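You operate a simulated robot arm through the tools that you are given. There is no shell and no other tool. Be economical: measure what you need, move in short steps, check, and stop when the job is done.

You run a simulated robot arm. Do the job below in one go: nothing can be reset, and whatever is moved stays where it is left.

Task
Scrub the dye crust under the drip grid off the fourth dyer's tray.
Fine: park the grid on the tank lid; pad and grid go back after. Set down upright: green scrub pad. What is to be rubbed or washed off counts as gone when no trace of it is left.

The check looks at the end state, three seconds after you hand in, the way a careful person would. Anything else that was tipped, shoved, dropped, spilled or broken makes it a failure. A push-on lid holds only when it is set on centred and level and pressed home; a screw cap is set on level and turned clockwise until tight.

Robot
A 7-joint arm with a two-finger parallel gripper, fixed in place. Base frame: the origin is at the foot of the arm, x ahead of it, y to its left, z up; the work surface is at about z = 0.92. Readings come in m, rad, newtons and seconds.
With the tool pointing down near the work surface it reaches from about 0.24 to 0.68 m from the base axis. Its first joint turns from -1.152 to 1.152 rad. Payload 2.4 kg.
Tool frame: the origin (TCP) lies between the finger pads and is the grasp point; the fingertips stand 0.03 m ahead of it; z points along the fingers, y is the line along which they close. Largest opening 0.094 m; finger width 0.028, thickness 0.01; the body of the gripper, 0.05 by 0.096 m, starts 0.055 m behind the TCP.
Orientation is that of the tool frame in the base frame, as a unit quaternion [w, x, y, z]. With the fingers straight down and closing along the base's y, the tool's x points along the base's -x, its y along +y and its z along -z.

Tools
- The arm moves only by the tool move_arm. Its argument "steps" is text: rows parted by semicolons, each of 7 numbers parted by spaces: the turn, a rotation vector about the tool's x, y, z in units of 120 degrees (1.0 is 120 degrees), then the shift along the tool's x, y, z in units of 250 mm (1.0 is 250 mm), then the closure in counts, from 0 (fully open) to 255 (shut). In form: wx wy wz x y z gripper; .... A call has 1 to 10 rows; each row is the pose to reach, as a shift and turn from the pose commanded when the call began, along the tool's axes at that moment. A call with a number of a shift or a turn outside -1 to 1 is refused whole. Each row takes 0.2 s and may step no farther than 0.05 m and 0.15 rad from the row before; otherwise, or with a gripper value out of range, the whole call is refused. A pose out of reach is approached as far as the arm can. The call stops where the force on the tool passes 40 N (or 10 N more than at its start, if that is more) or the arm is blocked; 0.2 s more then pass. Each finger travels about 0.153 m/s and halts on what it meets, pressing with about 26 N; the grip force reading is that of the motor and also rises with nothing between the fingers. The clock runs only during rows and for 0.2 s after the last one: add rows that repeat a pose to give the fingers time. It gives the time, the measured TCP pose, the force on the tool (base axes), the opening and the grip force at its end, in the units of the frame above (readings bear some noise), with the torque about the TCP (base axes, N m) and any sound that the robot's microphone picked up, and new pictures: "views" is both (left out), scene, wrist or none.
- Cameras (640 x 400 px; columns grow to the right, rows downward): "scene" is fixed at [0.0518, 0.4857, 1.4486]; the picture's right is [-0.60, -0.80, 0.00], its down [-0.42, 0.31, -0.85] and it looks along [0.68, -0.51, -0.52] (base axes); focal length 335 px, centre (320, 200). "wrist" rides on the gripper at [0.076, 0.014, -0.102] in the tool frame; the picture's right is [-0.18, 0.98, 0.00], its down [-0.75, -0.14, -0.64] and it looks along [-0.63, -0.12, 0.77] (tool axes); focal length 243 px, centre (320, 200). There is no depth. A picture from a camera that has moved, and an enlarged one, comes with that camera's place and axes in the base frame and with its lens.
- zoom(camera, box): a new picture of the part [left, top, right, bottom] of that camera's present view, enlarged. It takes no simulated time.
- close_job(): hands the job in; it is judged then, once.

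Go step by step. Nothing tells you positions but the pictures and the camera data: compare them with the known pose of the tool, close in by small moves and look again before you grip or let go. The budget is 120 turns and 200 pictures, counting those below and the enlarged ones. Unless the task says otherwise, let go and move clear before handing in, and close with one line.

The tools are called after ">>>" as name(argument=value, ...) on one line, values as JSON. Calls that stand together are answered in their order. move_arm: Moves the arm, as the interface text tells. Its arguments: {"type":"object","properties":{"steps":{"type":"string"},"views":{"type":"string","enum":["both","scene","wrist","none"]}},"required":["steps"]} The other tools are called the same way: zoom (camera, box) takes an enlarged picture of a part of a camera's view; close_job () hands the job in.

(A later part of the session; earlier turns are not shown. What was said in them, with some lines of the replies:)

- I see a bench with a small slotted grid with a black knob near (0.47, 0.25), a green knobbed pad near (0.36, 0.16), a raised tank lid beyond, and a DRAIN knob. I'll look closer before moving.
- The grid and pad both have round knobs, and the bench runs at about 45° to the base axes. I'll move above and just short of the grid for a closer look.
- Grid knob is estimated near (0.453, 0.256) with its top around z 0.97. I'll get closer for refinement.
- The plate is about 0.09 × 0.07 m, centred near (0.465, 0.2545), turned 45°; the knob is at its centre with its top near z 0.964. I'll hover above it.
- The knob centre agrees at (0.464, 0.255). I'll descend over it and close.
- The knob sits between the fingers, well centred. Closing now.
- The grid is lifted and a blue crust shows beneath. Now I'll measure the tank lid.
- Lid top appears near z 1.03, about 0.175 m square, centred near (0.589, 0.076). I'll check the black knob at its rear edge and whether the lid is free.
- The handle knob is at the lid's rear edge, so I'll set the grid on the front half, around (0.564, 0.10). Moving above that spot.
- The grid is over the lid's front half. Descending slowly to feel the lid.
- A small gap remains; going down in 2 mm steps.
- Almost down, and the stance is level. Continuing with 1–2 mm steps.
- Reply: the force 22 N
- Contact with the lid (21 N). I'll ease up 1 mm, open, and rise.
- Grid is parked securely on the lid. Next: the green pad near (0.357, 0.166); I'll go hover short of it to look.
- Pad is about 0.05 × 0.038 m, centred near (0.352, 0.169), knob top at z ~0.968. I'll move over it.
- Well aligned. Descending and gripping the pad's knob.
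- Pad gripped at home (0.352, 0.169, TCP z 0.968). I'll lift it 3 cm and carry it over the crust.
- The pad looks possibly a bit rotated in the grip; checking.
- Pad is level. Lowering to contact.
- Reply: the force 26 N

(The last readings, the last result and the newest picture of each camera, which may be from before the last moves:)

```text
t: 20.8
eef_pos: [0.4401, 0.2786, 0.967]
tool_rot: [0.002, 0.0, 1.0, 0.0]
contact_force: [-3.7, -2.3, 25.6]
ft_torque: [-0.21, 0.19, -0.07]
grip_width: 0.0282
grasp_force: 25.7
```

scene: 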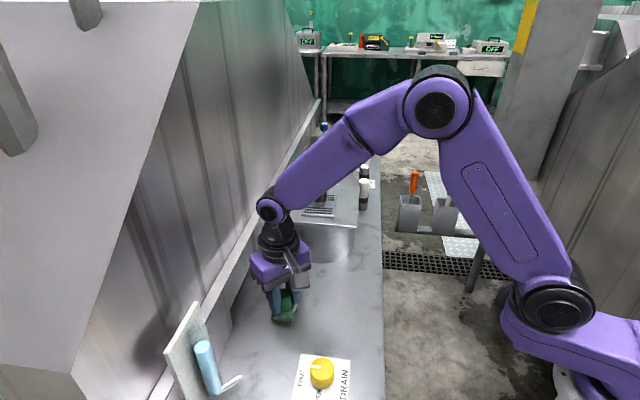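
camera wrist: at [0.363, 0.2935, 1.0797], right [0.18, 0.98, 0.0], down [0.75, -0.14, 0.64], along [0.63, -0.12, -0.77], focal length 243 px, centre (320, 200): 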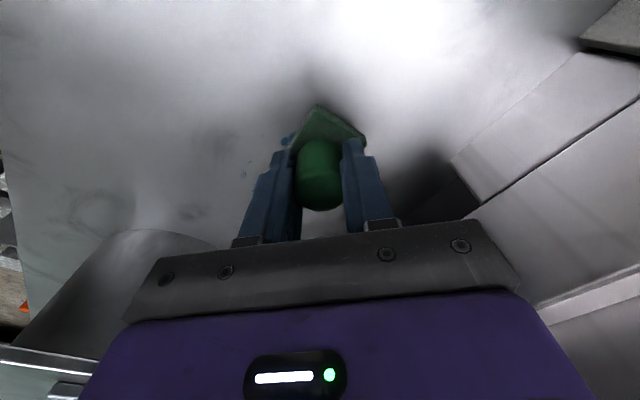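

Good contact at 25 N. First strokes along the tray's length at b = 0.

>>> move_arm(steps="0 0 0 -0.057 -0.057 -0.001 220; 0 0 0 -0.113 -0.113 -0.001 220; 0 0 0 -0.17 -0.17 -0.001 220; 0 0 0 -0.226 -0.226 -0.001 220; 0 0 0 -0.24 -0.24 -0.001 220; 0 0 0 -0.17 -0.17 -0.001 220; 0 0 0 -0.113 -0.113 -0.001 220; 0 0 0 -0.057 -0.057 -0.001 220; 0 0 0 0 0 -0.001 220")

>>> zoom(camera="scene", box=[240, 250, 340, 340])

```text
t: 22.8
eef_pos: [0.4411, 0.2793, 0.9656]
tool_rot: [0.001, 0.0, 1.0, 0.0]
contact_force: [6.7, -7.5, 24.2]
ft_torque: [-0.39, -0.42, 0.01]
grip_width: 0.0281
grasp_force: 25.8
camera wrist: at [0.3636, 0.2931, 1.0697], right [0.18, 0.98, 0.0], down [0.75, -0.14, 0.64], along [0.63, -0.12, -0.77], focal length 243 px, centre (320, 200)
```

scene: 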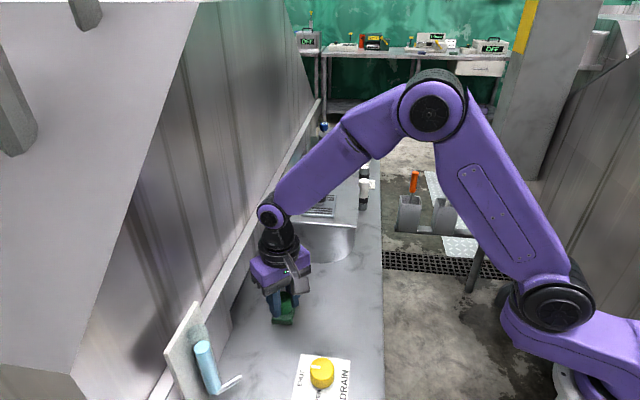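
wrist: 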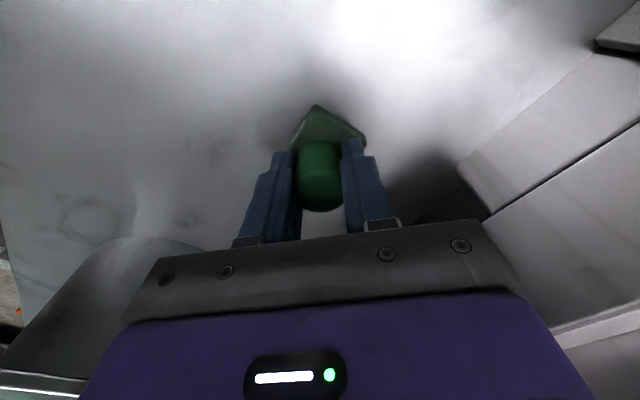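

```text
4.44 times, centred on (290, 295) of scene
camera zoom: at [0.0517, 0.4853, 1.4487], right [-0.6, -0.8, 0.0], down [-0.42, 0.31, -0.85], along [0.68, -0.51, -0.52], focal length 1488 px, centre (453, -222)
```

zoom: 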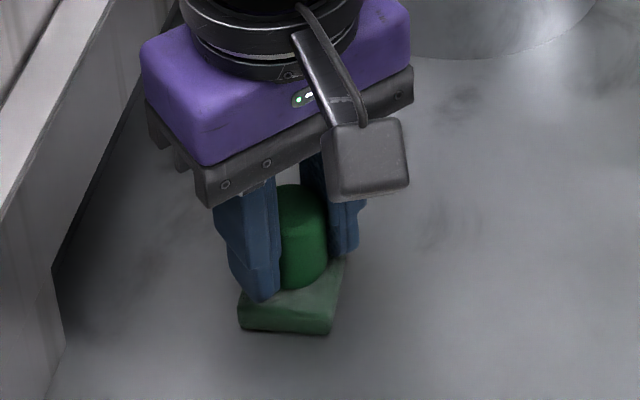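

Most of it went in one pass. Now strips toward the front side (b = −0.02 and −0.038).

>>> move_arm(steps="0 0 0 0.057 -0.057 0 220; 0 0 0 -0.028 -0.142 0 220; 0 0 0 -0.113 -0.227 0 220; 0 0 0 -0.183 -0.297 0 220; 0 0 0 -0.133 -0.347 0 220; 0 0 0 -0.049 -0.263 0 220; 0 0 0 0.036 -0.178 0 220; 0 0 0 0.107 -0.107 0 220; 0 0 0 0 0 0 220", views="none")

>>> move_arm(steps="0 0 0 -0.057 0.057 0 220; 0 0 0 -0.142 -0.028 0 220; 0 0 0 -0.227 -0.113 0 220; 0 0 0 -0.297 -0.183 0 220; 0 0 0 -0.265 -0.215 0 220; 0 0 0 -0.205 -0.145 0 220; 0 0 0 -0.12 -0.06 0 220; 0 0 0 -0.03 0.03 0 220; 0 0 0 0 0 0 220", views="none")

>>> move_arm(steps="0 0 0 0 0 -0.06 220; 0 0 0 0.1 -0.12 -0.14 220; 0 0 0 0.2 -0.24 -0.14 220; 0 0 0 0.3 -0.36 -0.14 220; 0 0 0 0.352 -0.44 -0.14 220; 0 0 0 0.352 -0.44 -0.14 220")

>>> zoom(camera="scene", box=[240, 250, 340, 340])

>>> zoom(camera="scene", box=[320, 240, 420, 340])

```text
t: 24.8
eef_pos: [0.4396, 0.2775, 0.9658]
tool_rot: [-0.001, 0.0, 1.0, 0.0]
contact_force: [-1.2, -0.1, -1.0]
ft_torque: [-0.07, 0.02, -0.01]
grip_width: 0.028
grasp_force: 26.5
```

```text
t: 26.8
eef_pos: [0.4397, 0.2795, 0.967]
tool_rot: [0.0, 0.0, 1.0, 0.0]
contact_force: [0.1, 0.3, -0.3]
ft_torque: [0.01, -0.02, -0.03]
grip_width: 0.0281
grasp_force: 26.4
```

```text
t: 28.2
eef_pos: [0.351, 0.1686, 1.0009]
tool_rot: [0.0, 0.0, 1.0, 0.0]
contact_force: [-0.5, 0.0, 0.4]
ft_torque: [-0.02, 0.01, 0.01]
grip_width: 0.0283
grasp_force: 25.6
camera wrist: at [0.2739, 0.1828, 1.1049], right [0.18, 0.98, 0.0], down [0.75, -0.14, 0.64], along [0.63, -0.12, -0.77], focal length 243 px, centre (320, 200)
```

scene: 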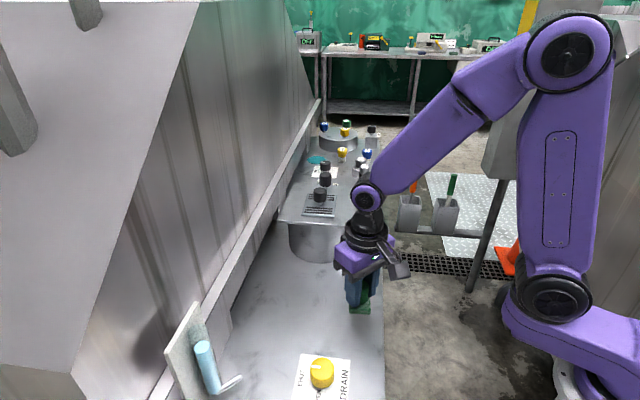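
wrist: 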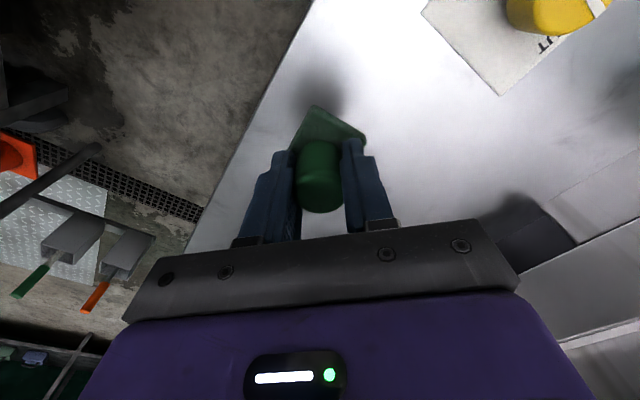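

```text
4.44 times, centred on (290, 295) of scene
camera zoom: at [0.0518, 0.4857, 1.4486], right [-0.6, -0.8, 0.0], down [-0.42, 0.31, -0.85], along [0.68, -0.51, -0.52], focal length 1488 px, centre (453, -222)
```

zoom: 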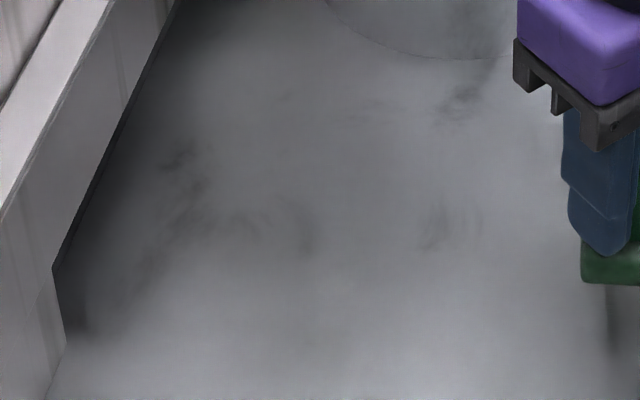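

```text
4.00 times, centred on (370, 290) of scene
camera zoom: at [0.0518, 0.4857, 1.4486], right [-0.6, -0.8, 0.0], down [-0.42, 0.31, -0.85], along [0.68, -0.51, -0.52], focal length 1339 px, centre (120, -160)
```

zoom: 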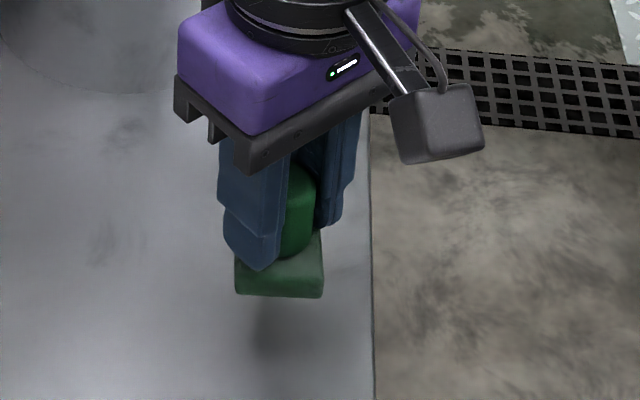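

The pad is back above its home, and no blue is visible. I'll zoom tighter to look for faint traces before putting the pad down.

>>> zoom(camera="scene", box=[265, 275, 315, 325])

>>> zoom(camera="scene", box=[340, 280, 380, 325])

```text
8.00 times, centred on (290, 300) of scene
camera zoom: at [0.0518, 0.4857, 1.4486], right [-0.6, -0.8, 0.0], down [-0.42, 0.31, -0.85], along [0.68, -0.51, -0.52], focal length 2679 px, centre (560, -600)
```

zoom: 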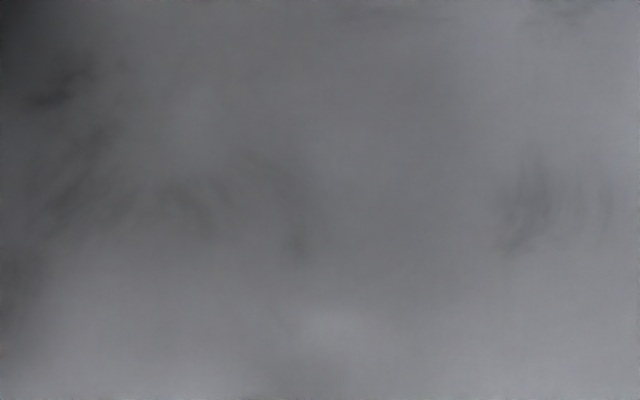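

```text
8.89 times, centred on (360, 302) of scene
camera zoom: at [0.0518, 0.4857, 1.4486], right [-0.6, -0.8, 0.0], down [-0.42, 0.31, -0.85], along [0.68, -0.51, -0.52], focal length 2976 px, centre (-36, -711)
```

zoom: 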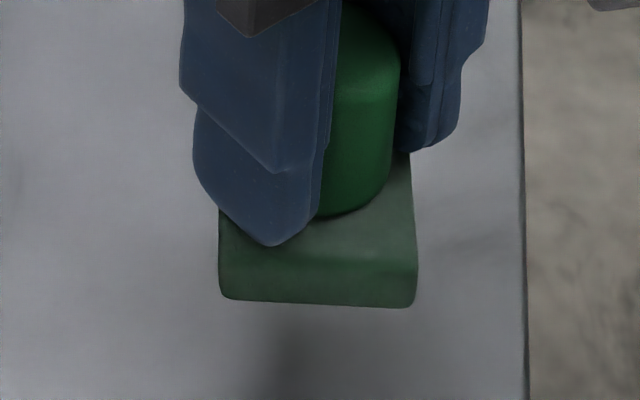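

Only marbling remains. Setting the pad down at its original place.

>>> move_arm(steps="0 0 0 0 0 0.06 220; 0 0 0 0 0 0.11 220; 0 0 0 0 0 0.128 220; 0 0 0 0 0 0.134 220; 0 0 0 0 0 0.134 220", views="none")

>>> zoom(camera="scene", box=[340, 285, 380, 330])

```text
t: 29.4
eef_pos: [0.3529, 0.1688, 0.9664]
tool_rot: [-0.001, 0.0, 1.0, 0.001]
contact_force: [0.7, 0.3, 0.1]
ft_torque: [-0.03, 0.03, -0.01]
grip_width: 0.0282
grasp_force: 25.8
```

```text
8.89 times, centred on (360, 308) of scene
camera zoom: at [0.0518, 0.4857, 1.4486], right [-0.6, -0.8, 0.0], down [-0.42, 0.31, -0.85], along [0.68, -0.51, -0.52], focal length 2976 px, centre (-36, -756)
```

zoom: 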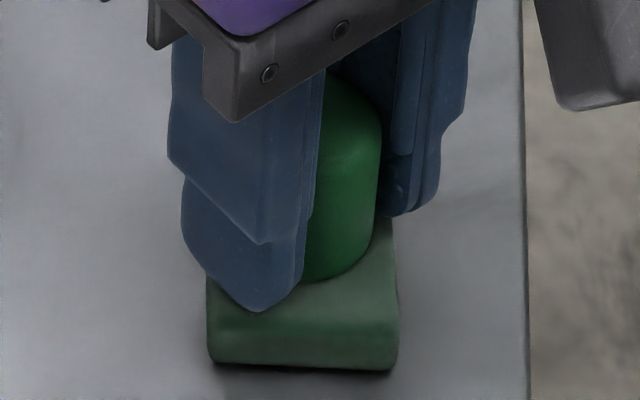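

>>> move_arm(steps="0 0 0 0 0 0.004 220; 0 0 0 0 0 0.006 220; 0 0 0 0 0 0.006 220", views="none")

```text
t: 30.2
eef_pos: [0.352, 0.1676, 0.9665]
tool_rot: [0.0, 0.0, 1.0, 0.0]
contact_force: [0.0, 0.6, -0.2]
ft_torque: [-0.03, -0.02, 0.01]
grip_width: 0.0278
grasp_force: 25.8
```

>>> move_arm(steps="0 0 0 0 0 0.004 220; 0 0 0 0 0 0.004 220", views="none")

```text
t: 30.8
eef_pos: [0.3536, 0.1694, 0.9657]
tool_rot: [0.0, 0.001, 1.0, 0.001]
contact_force: [-5.7, -1.3, 27.5]
ft_torque: [-0.05, 0.19, -0.11]
grip_width: 0.028
grasp_force: 25.7
```

Pad is touching down. Easing, releasing, and rising, then looking at the tray with the wrist camera.

>>> move_arm(steps="0 0 0 0 0 -0.003 220; 0 0 0 0 0 -0.003 150; 0 0 0 0 0 -0.003 90; 0 0 0 0 0 -0.003 90; 0 0 0 0 0 -0.1 90; 0 0 0 0 0 -0.28 90; 0 0 0 0 0 -0.46 60", views="scene")

>>> zoom(camera="scene", box=[320, 260, 400, 340])

>>> move_arm(steps="0 0 0 -0.05 0.13 0 60; 0 0 0 -0.1 0.26 0 60; 0 0 0 -0.15 0.36 0 60; 0 0 0 -0.15 0.36 0 60", views="wrist")

>>> zoom(camera="wrist", box=[240, 40, 420, 190])

```text
t: 32.4
eef_pos: [0.351, 0.1705, 1.0805]
tool_rot: [0.001, 0.0, 1.0, 0.0]
contact_force: [0.3, 0.4, 0.4]
ft_torque: [-0.01, 0.0, 0.01]
grip_width: 0.0717
grasp_force: 0.1
```

scene: 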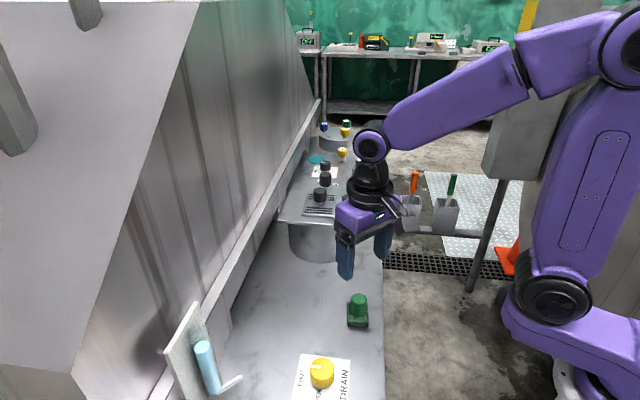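

```text
5.00 times, centred on (360, 300) of scene
camera zoom: at [0.0518, 0.4857, 1.4486], right [-0.6, -0.8, 0.0], down [-0.42, 0.31, -0.85], along [0.68, -0.51, -0.52], focal length 1674 px, centre (120, -300)
```

zoom: 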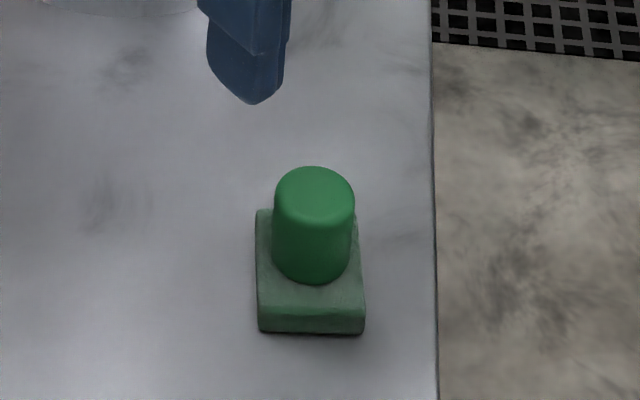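

```text
t: 33.4
eef_pos: [0.3896, 0.2591, 1.0807]
tool_rot: [0.0, 0.0, 1.0, 0.0]
contact_force: [0.1, 0.3, -0.4]
ft_torque: [-0.02, 0.01, 0.0]
grip_width: 0.072
grasp_force: 0.0
camera wrist: at [0.3122, 0.273, 1.1845], right [0.18, 0.98, 0.0], down [0.75, -0.14, 0.64], along [0.63, -0.12, -0.77], focal length 243 px, centre (320, 200)
```

wrist: 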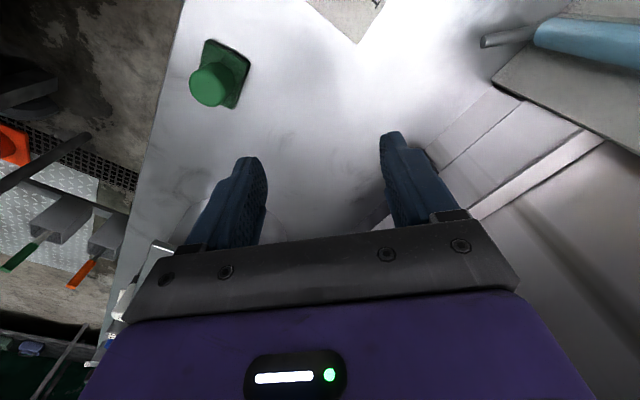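

```text
2.67 times, centred on (330, 115) of wrist
camera zoom: at [0.3122, 0.273, 1.1845], right [0.18, 0.98, 0.0], down [0.75, -0.14, 0.64], along [0.63, -0.12, -0.77], focal length 647 px, centre (293, 427)
```

zoom: 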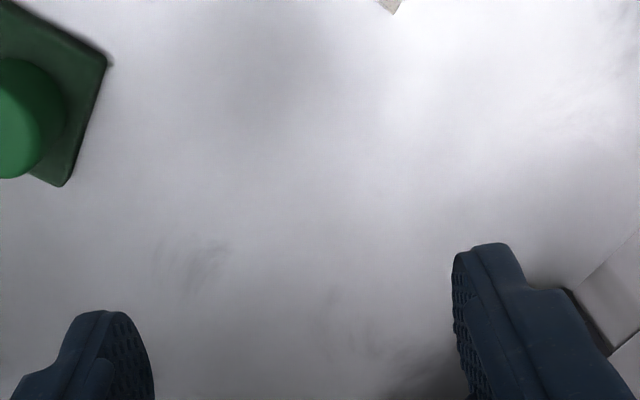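

Pad is upright at home. One closer check of the cleaned patch from both cameras.

>>> zoom(camera="wrist", box=[270, 90, 370, 165])

>>> zoom(camera="scene", box=[268, 282, 318, 322])

```text
5.33 times, centred on (320, 128) of wrist
camera zoom: at [0.3122, 0.273, 1.1845], right [0.18, 0.98, 0.0], down [0.75, -0.14, 0.64], along [0.63, -0.12, -0.77], focal length 1294 px, centre (320, 587)
```

zoom: 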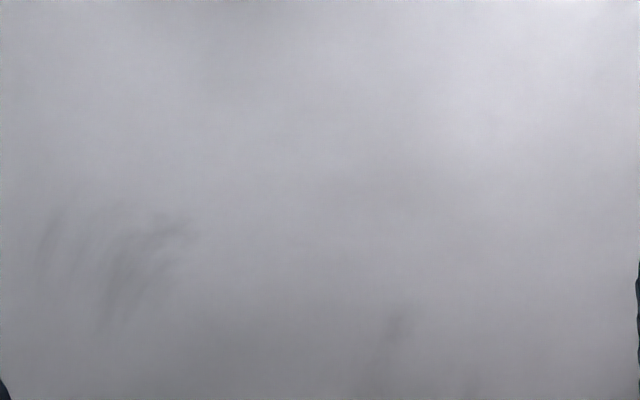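

```text
10.00 times, centred on (293, 302) of scene
camera zoom: at [0.0518, 0.4858, 1.4486], right [-0.6, -0.8, 0.0], down [-0.42, 0.31, -0.85], along [0.68, -0.51, -0.52], focal length 3348 px, centre (590, -820)
```

zoom: 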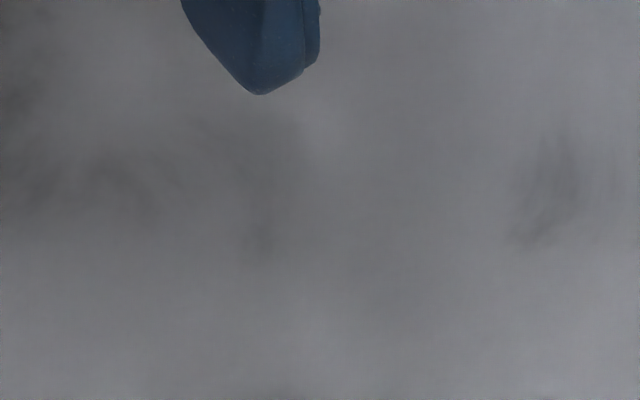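

The surface is clean. Now fetching the grid from the lid: rise, then hover above its knob.

>>> move_arm(steps="0 0 0 0 0 -0.19 80; 0 0 0 0 0 -0.36 80; 0 0 0 -0.12 -0.11 -0.36 80; 0 0 0 -0.24 -0.22 -0.36 80; 0 0 0 -0.36 -0.33 -0.36 80; 0 0 0 -0.48 -0.44 -0.36 80; 0 0 0 -0.6 -0.54 -0.36 80; 0 0 0 -0.7 -0.636 -0.3 80; 0 0 0 -0.7 -0.636 -0.2 80; 0 0 0 -0.7 -0.636 -0.2 80")

>>> zoom(camera="wrist", box=[240, 100, 420, 220])

>>> zoom(camera="scene", box=[280, 140, 370, 230])

```text
t: 35.6
eef_pos: [0.5666, 0.0999, 1.1304]
tool_rot: [0.0, 0.0, 1.0, 0.0]
contact_force: [0.2, -0.1, 0.0]
ft_torque: [0.02, -0.02, -0.01]
grip_width: 0.0645
grasp_force: 0.0
camera wrist: at [0.489, 0.1143, 1.2331], right [0.18, 0.98, 0.0], down [0.75, -0.14, 0.64], along [0.63, -0.12, -0.77], focal length 243 px, centre (320, 200)
```

scene: 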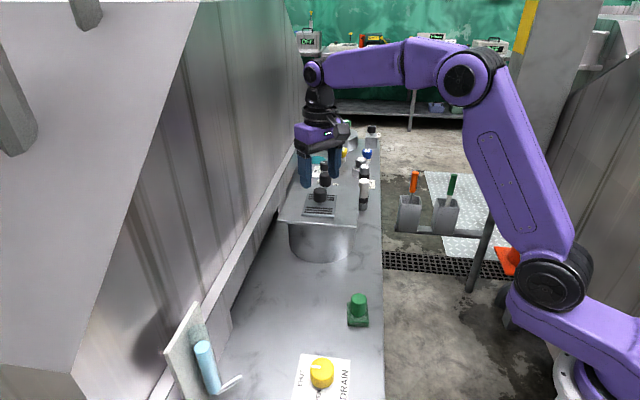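
wrist: 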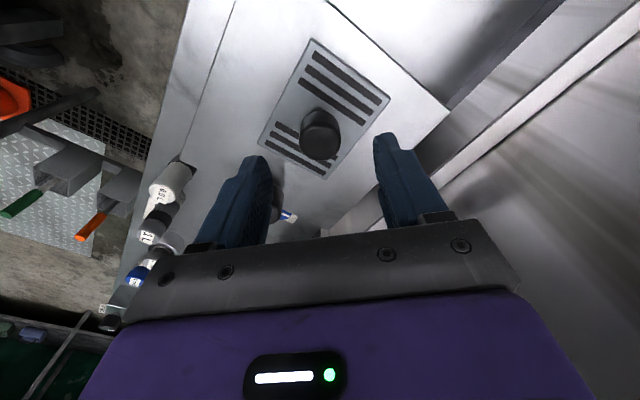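

```text
3.33 times, centred on (330, 160) of wrist
camera zoom: at [0.489, 0.1143, 1.2331], right [0.18, 0.98, 0.0], down [0.75, -0.14, 0.64], along [0.63, -0.12, -0.77], focal length 809 px, centre (287, 333)
```

zoom: 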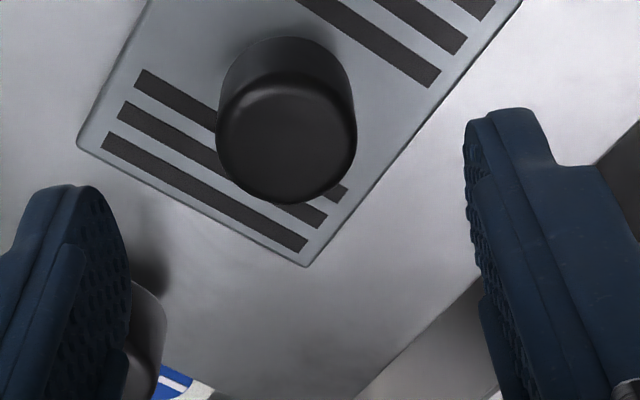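

```text
4.44 times, centred on (325, 185) of scene
camera zoom: at [0.0518, 0.4857, 1.4486], right [-0.6, -0.8, 0.0], down [-0.42, 0.31, -0.85], along [0.68, -0.51, -0.52], focal length 1488 px, centre (298, 267)
```

zoom: 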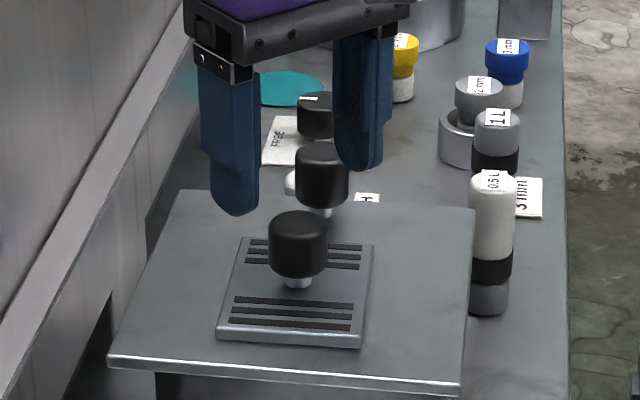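

Aligned over the knob. Descending to the same grip height and closing.

>>> move_arm(steps="0 0 0 0 0 0.1 80; 0 0 0 0 0 0.18 80; 0 0 0 0 0 0.204 80; 0 0 0 0 0 0.204 80; 0 0 0 0 0 0.204 150; 0 0 0 0 0 0.204 220; 0 0 0 0 0 0.204 220; 0 0 0 0 0 0.204 220", views="none")

>>> zoom(camera="scene", box=[290, 170, 350, 225])

```text
t: 37.4
eef_pos: [0.5643, 0.0991, 1.0785]
tool_rot: [-0.001, 0.0, 1.0, -0.001]
contact_force: [0.1, 0.3, -1.0]
ft_torque: [-0.02, -0.02, 0.02]
grip_width: 0.0285
grasp_force: 26.5
```

```text
7.27 times, centred on (320, 198) of scene
camera zoom: at [0.0518, 0.4857, 1.4486], right [-0.6, -0.8, 0.0], down [-0.42, 0.31, -0.85], along [0.68, -0.51, -0.52], focal length 2435 px, centre (320, 218)
```

zoom: 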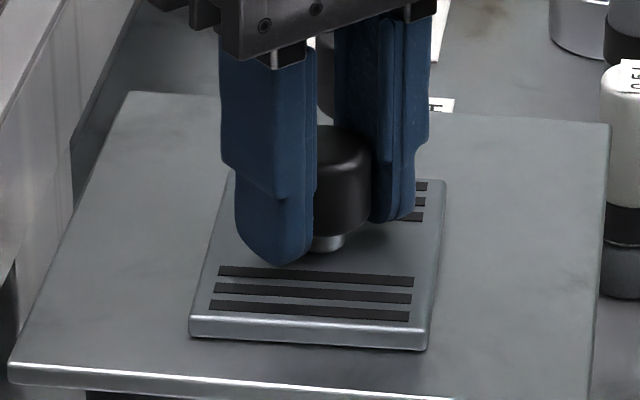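

Gripped. Lifting and carrying it back over its original place.

>>> move_arm(steps="0 0 0 0 0 -0.06 220; 0 0 0 0 0 -0.2 220; 0 0 0 0 0 -0.28 220; 0 0 0 0.08 0.124 -0.28 220; 0 0 0 0.16 0.248 -0.28 220; 0 0 0 0.24 0.372 -0.28 220; 0 0 0 0.32 0.496 -0.28 220; 0 0 0 0.398 0.618 -0.28 220; 0 0 0 0.398 0.618 -0.28 220", views="none")

>>> move_arm(steps="0 0 0 0 0 0.16 220; 0 0 0 0 0 0.34 220; 0 0 0 0 0 0.52 220; 0 0 0 0 0 0.66 220; 0 0 0 0 0 0.7 220; 0 0 0 0 0 0.7 220")

>>> zoom(camera="scene", box=[250, 260, 320, 330])

```text
t: 39.4
eef_pos: [0.4643, 0.2534, 1.1478]
tool_rot: [0.001, 0.0, 1.0, 0.0]
contact_force: [-0.4, 0.4, -0.9]
ft_torque: [0.02, 0.04, 0.03]
grip_width: 0.0286
grasp_force: 26.1
```

```text
t: 40.8
eef_pos: [0.465, 0.2527, 0.972]
tool_rot: [0.001, 0.0, 1.0, -0.001]
contact_force: [0.2, -1.2, -1.0]
ft_torque: [0.0, 0.01, 0.01]
grip_width: 0.0285
grasp_force: 26.2
camera wrist: at [0.3879, 0.2674, 1.0754], right [0.18, 0.98, 0.0], down [0.75, -0.14, 0.64], along [0.63, -0.12, -0.77], focal length 243 px, centre (320, 200)
```

scene: 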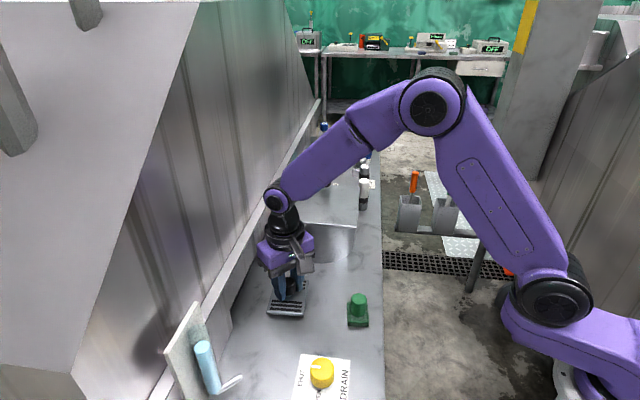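
wrist: 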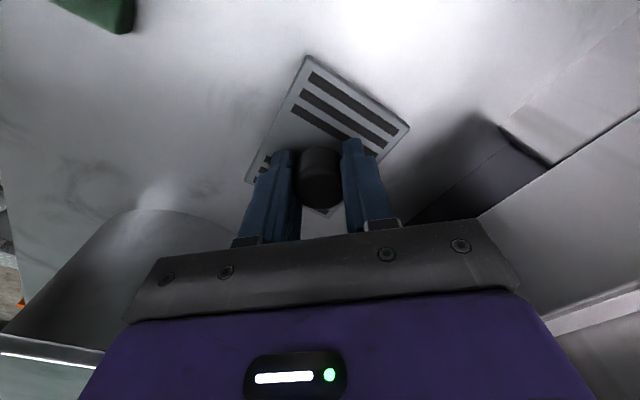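

```text
5.71 times, centred on (285, 295) of scene
camera zoom: at [0.0518, 0.4858, 1.4486], right [-0.6, -0.8, 0.0], down [-0.42, 0.31, -0.85], along [0.68, -0.51, -0.52], focal length 1913 px, centre (520, -343)
```

zoom: 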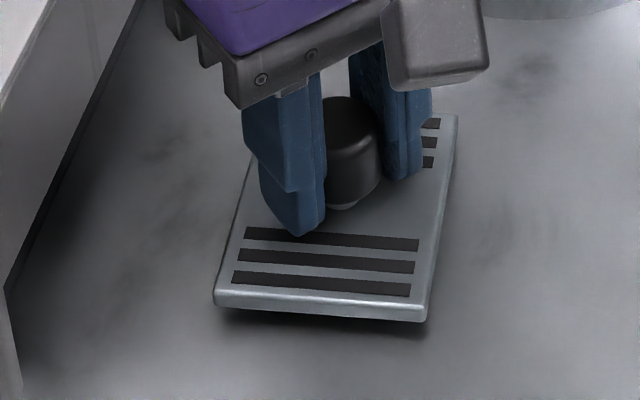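

Nearly down; nudging y by +2 mm to match the original spot and lowering the last centimetre.

>>> move_arm(steps="0 0 0 0 0.009 0.02 220; 0 0 0 0 0.009 0.032 220; 0 0 0 0 0.009 0.038 220; 0 0 0 0 0.009 0.038 220", views="none")

>>> zoom(camera="scene", box=[250, 260, 320, 330])

```text
t: 41.8
eef_pos: [0.4654, 0.2558, 0.9654]
tool_rot: [0.0, 0.0, 1.0, 0.0]
contact_force: [0.0, 0.2, -0.5]
ft_torque: [0.02, -0.02, 0.01]
grip_width: 0.0285
grasp_force: 26.1
```

```text
5.71 times, centred on (285, 295) of scene
camera zoom: at [0.0518, 0.4858, 1.4486], right [-0.6, -0.8, 0.0], down [-0.42, 0.31, -0.85], along [0.68, -0.51, -0.52], focal length 1913 px, centre (520, -343)
```

zoom: 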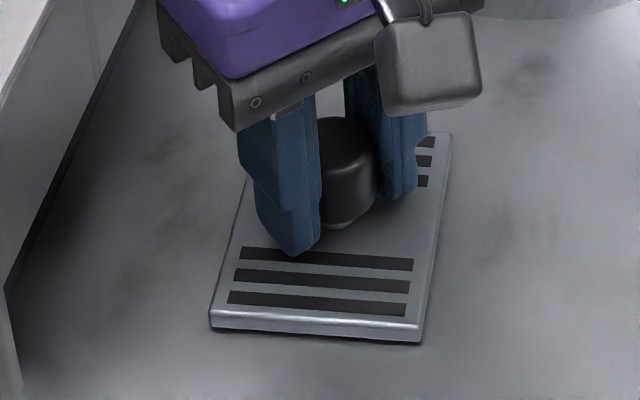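

>>> move_arm(steps="0 0 0 0 0 0.006 220; 0 0 0 0 0 0.008 220; 0 0 0 0 0 0.008 220", views="none")

>>> move_arm(steps="0 0 0 0 0 0.003 220; 0 0 0 0 0 0.003 220", views="none")

```text
t: 42.6
eef_pos: [0.4649, 0.2567, 0.9618]
tool_rot: [0.0, 0.0, 1.0, 0.0]
contact_force: [0.3, 0.2, 0.9]
ft_torque: [-0.04, 0.01, -0.06]
grip_width: 0.0286
grasp_force: 25.9
```

```text
t: 43.2
eef_pos: [0.4653, 0.2569, 0.9625]
tool_rot: [0.0, 0.0, 1.0, 0.001]
contact_force: [-2.2, -1.0, 16.7]
ft_torque: [-0.29, 0.36, -0.13]
grip_width: 0.0284
grasp_force: 26.1
```

The grid is seated (17 N contact). Easing, releasing and rising clear.

>>> move_arm(steps="0 0 0 0 0 -0.002 220; 0 0 0 0 0 -0.002 150; 0 0 0 0 0 -0.002 90; 0 0 0 0 0 -0.002 90; 0 0 0 0 0 -0.08 90; 0 0 0 0 0 -0.26 90; 0 0 0 0 0 -0.44 90; 0 0 0 0 0 -0.62 90")

>>> zoom(camera="scene", box=[220, 240, 400, 400])

>>> zoom(camera="scene", box=[255, 265, 325, 335])

```text
t: 45.0
eef_pos: [0.4667, 0.2558, 1.1162]
tool_rot: [0.0, -0.001, 1.0, 0.0]
contact_force: [-0.2, 0.6, -0.2]
ft_torque: [-0.02, -0.05, 0.0]
grip_width: 0.0608
grasp_force: 0.0
camera wrist: at [0.3894, 0.2709, 1.2193], right [0.18, 0.98, 0.0], down [0.75, -0.14, 0.64], along [0.63, -0.12, -0.77], focal length 243 px, centre (320, 200)
```

scene: 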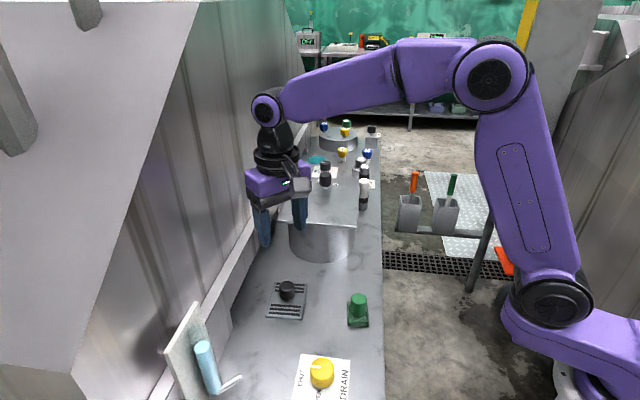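
wrist: 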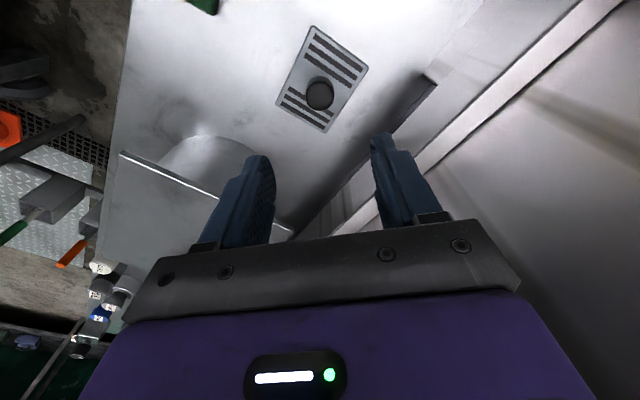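

```text
2.50 times, centred on (310, 320) of scene
camera zoom: at [0.0518, 0.4857, 1.4486], right [-0.6, -0.8, 0.0], down [-0.42, 0.31, -0.85], along [0.68, -0.51, -0.52], focal length 837 px, centre (345, -100)
```

zoom: 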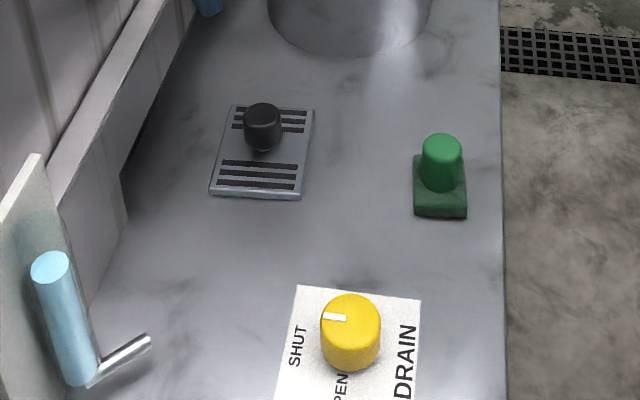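

```text
5.71 times, centred on (290, 300) of scene
camera zoom: at [0.0518, 0.4857, 1.4486], right [-0.6, -0.8, 0.0], down [-0.42, 0.31, -0.85], along [0.68, -0.51, -0.52], focal length 1913 px, centre (491, -371)
```

zoom: 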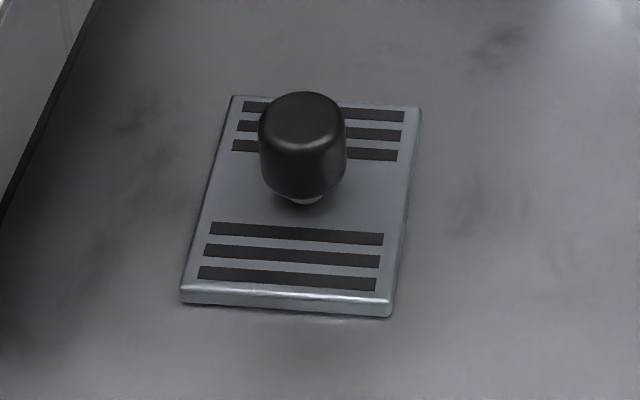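

The grid and the pad are back in place to within about 2 mm. No blue is left, nothing else has moved, and the arm is clear, so I'm handing in.

>>> close_job()

```text
The job is handed in.
```

I scrubbed the dye crust off the fourth dyer's tray and saw no trace of it in close-ups from either camera; the grid is back over the spot and the green pad stands upright in its place.
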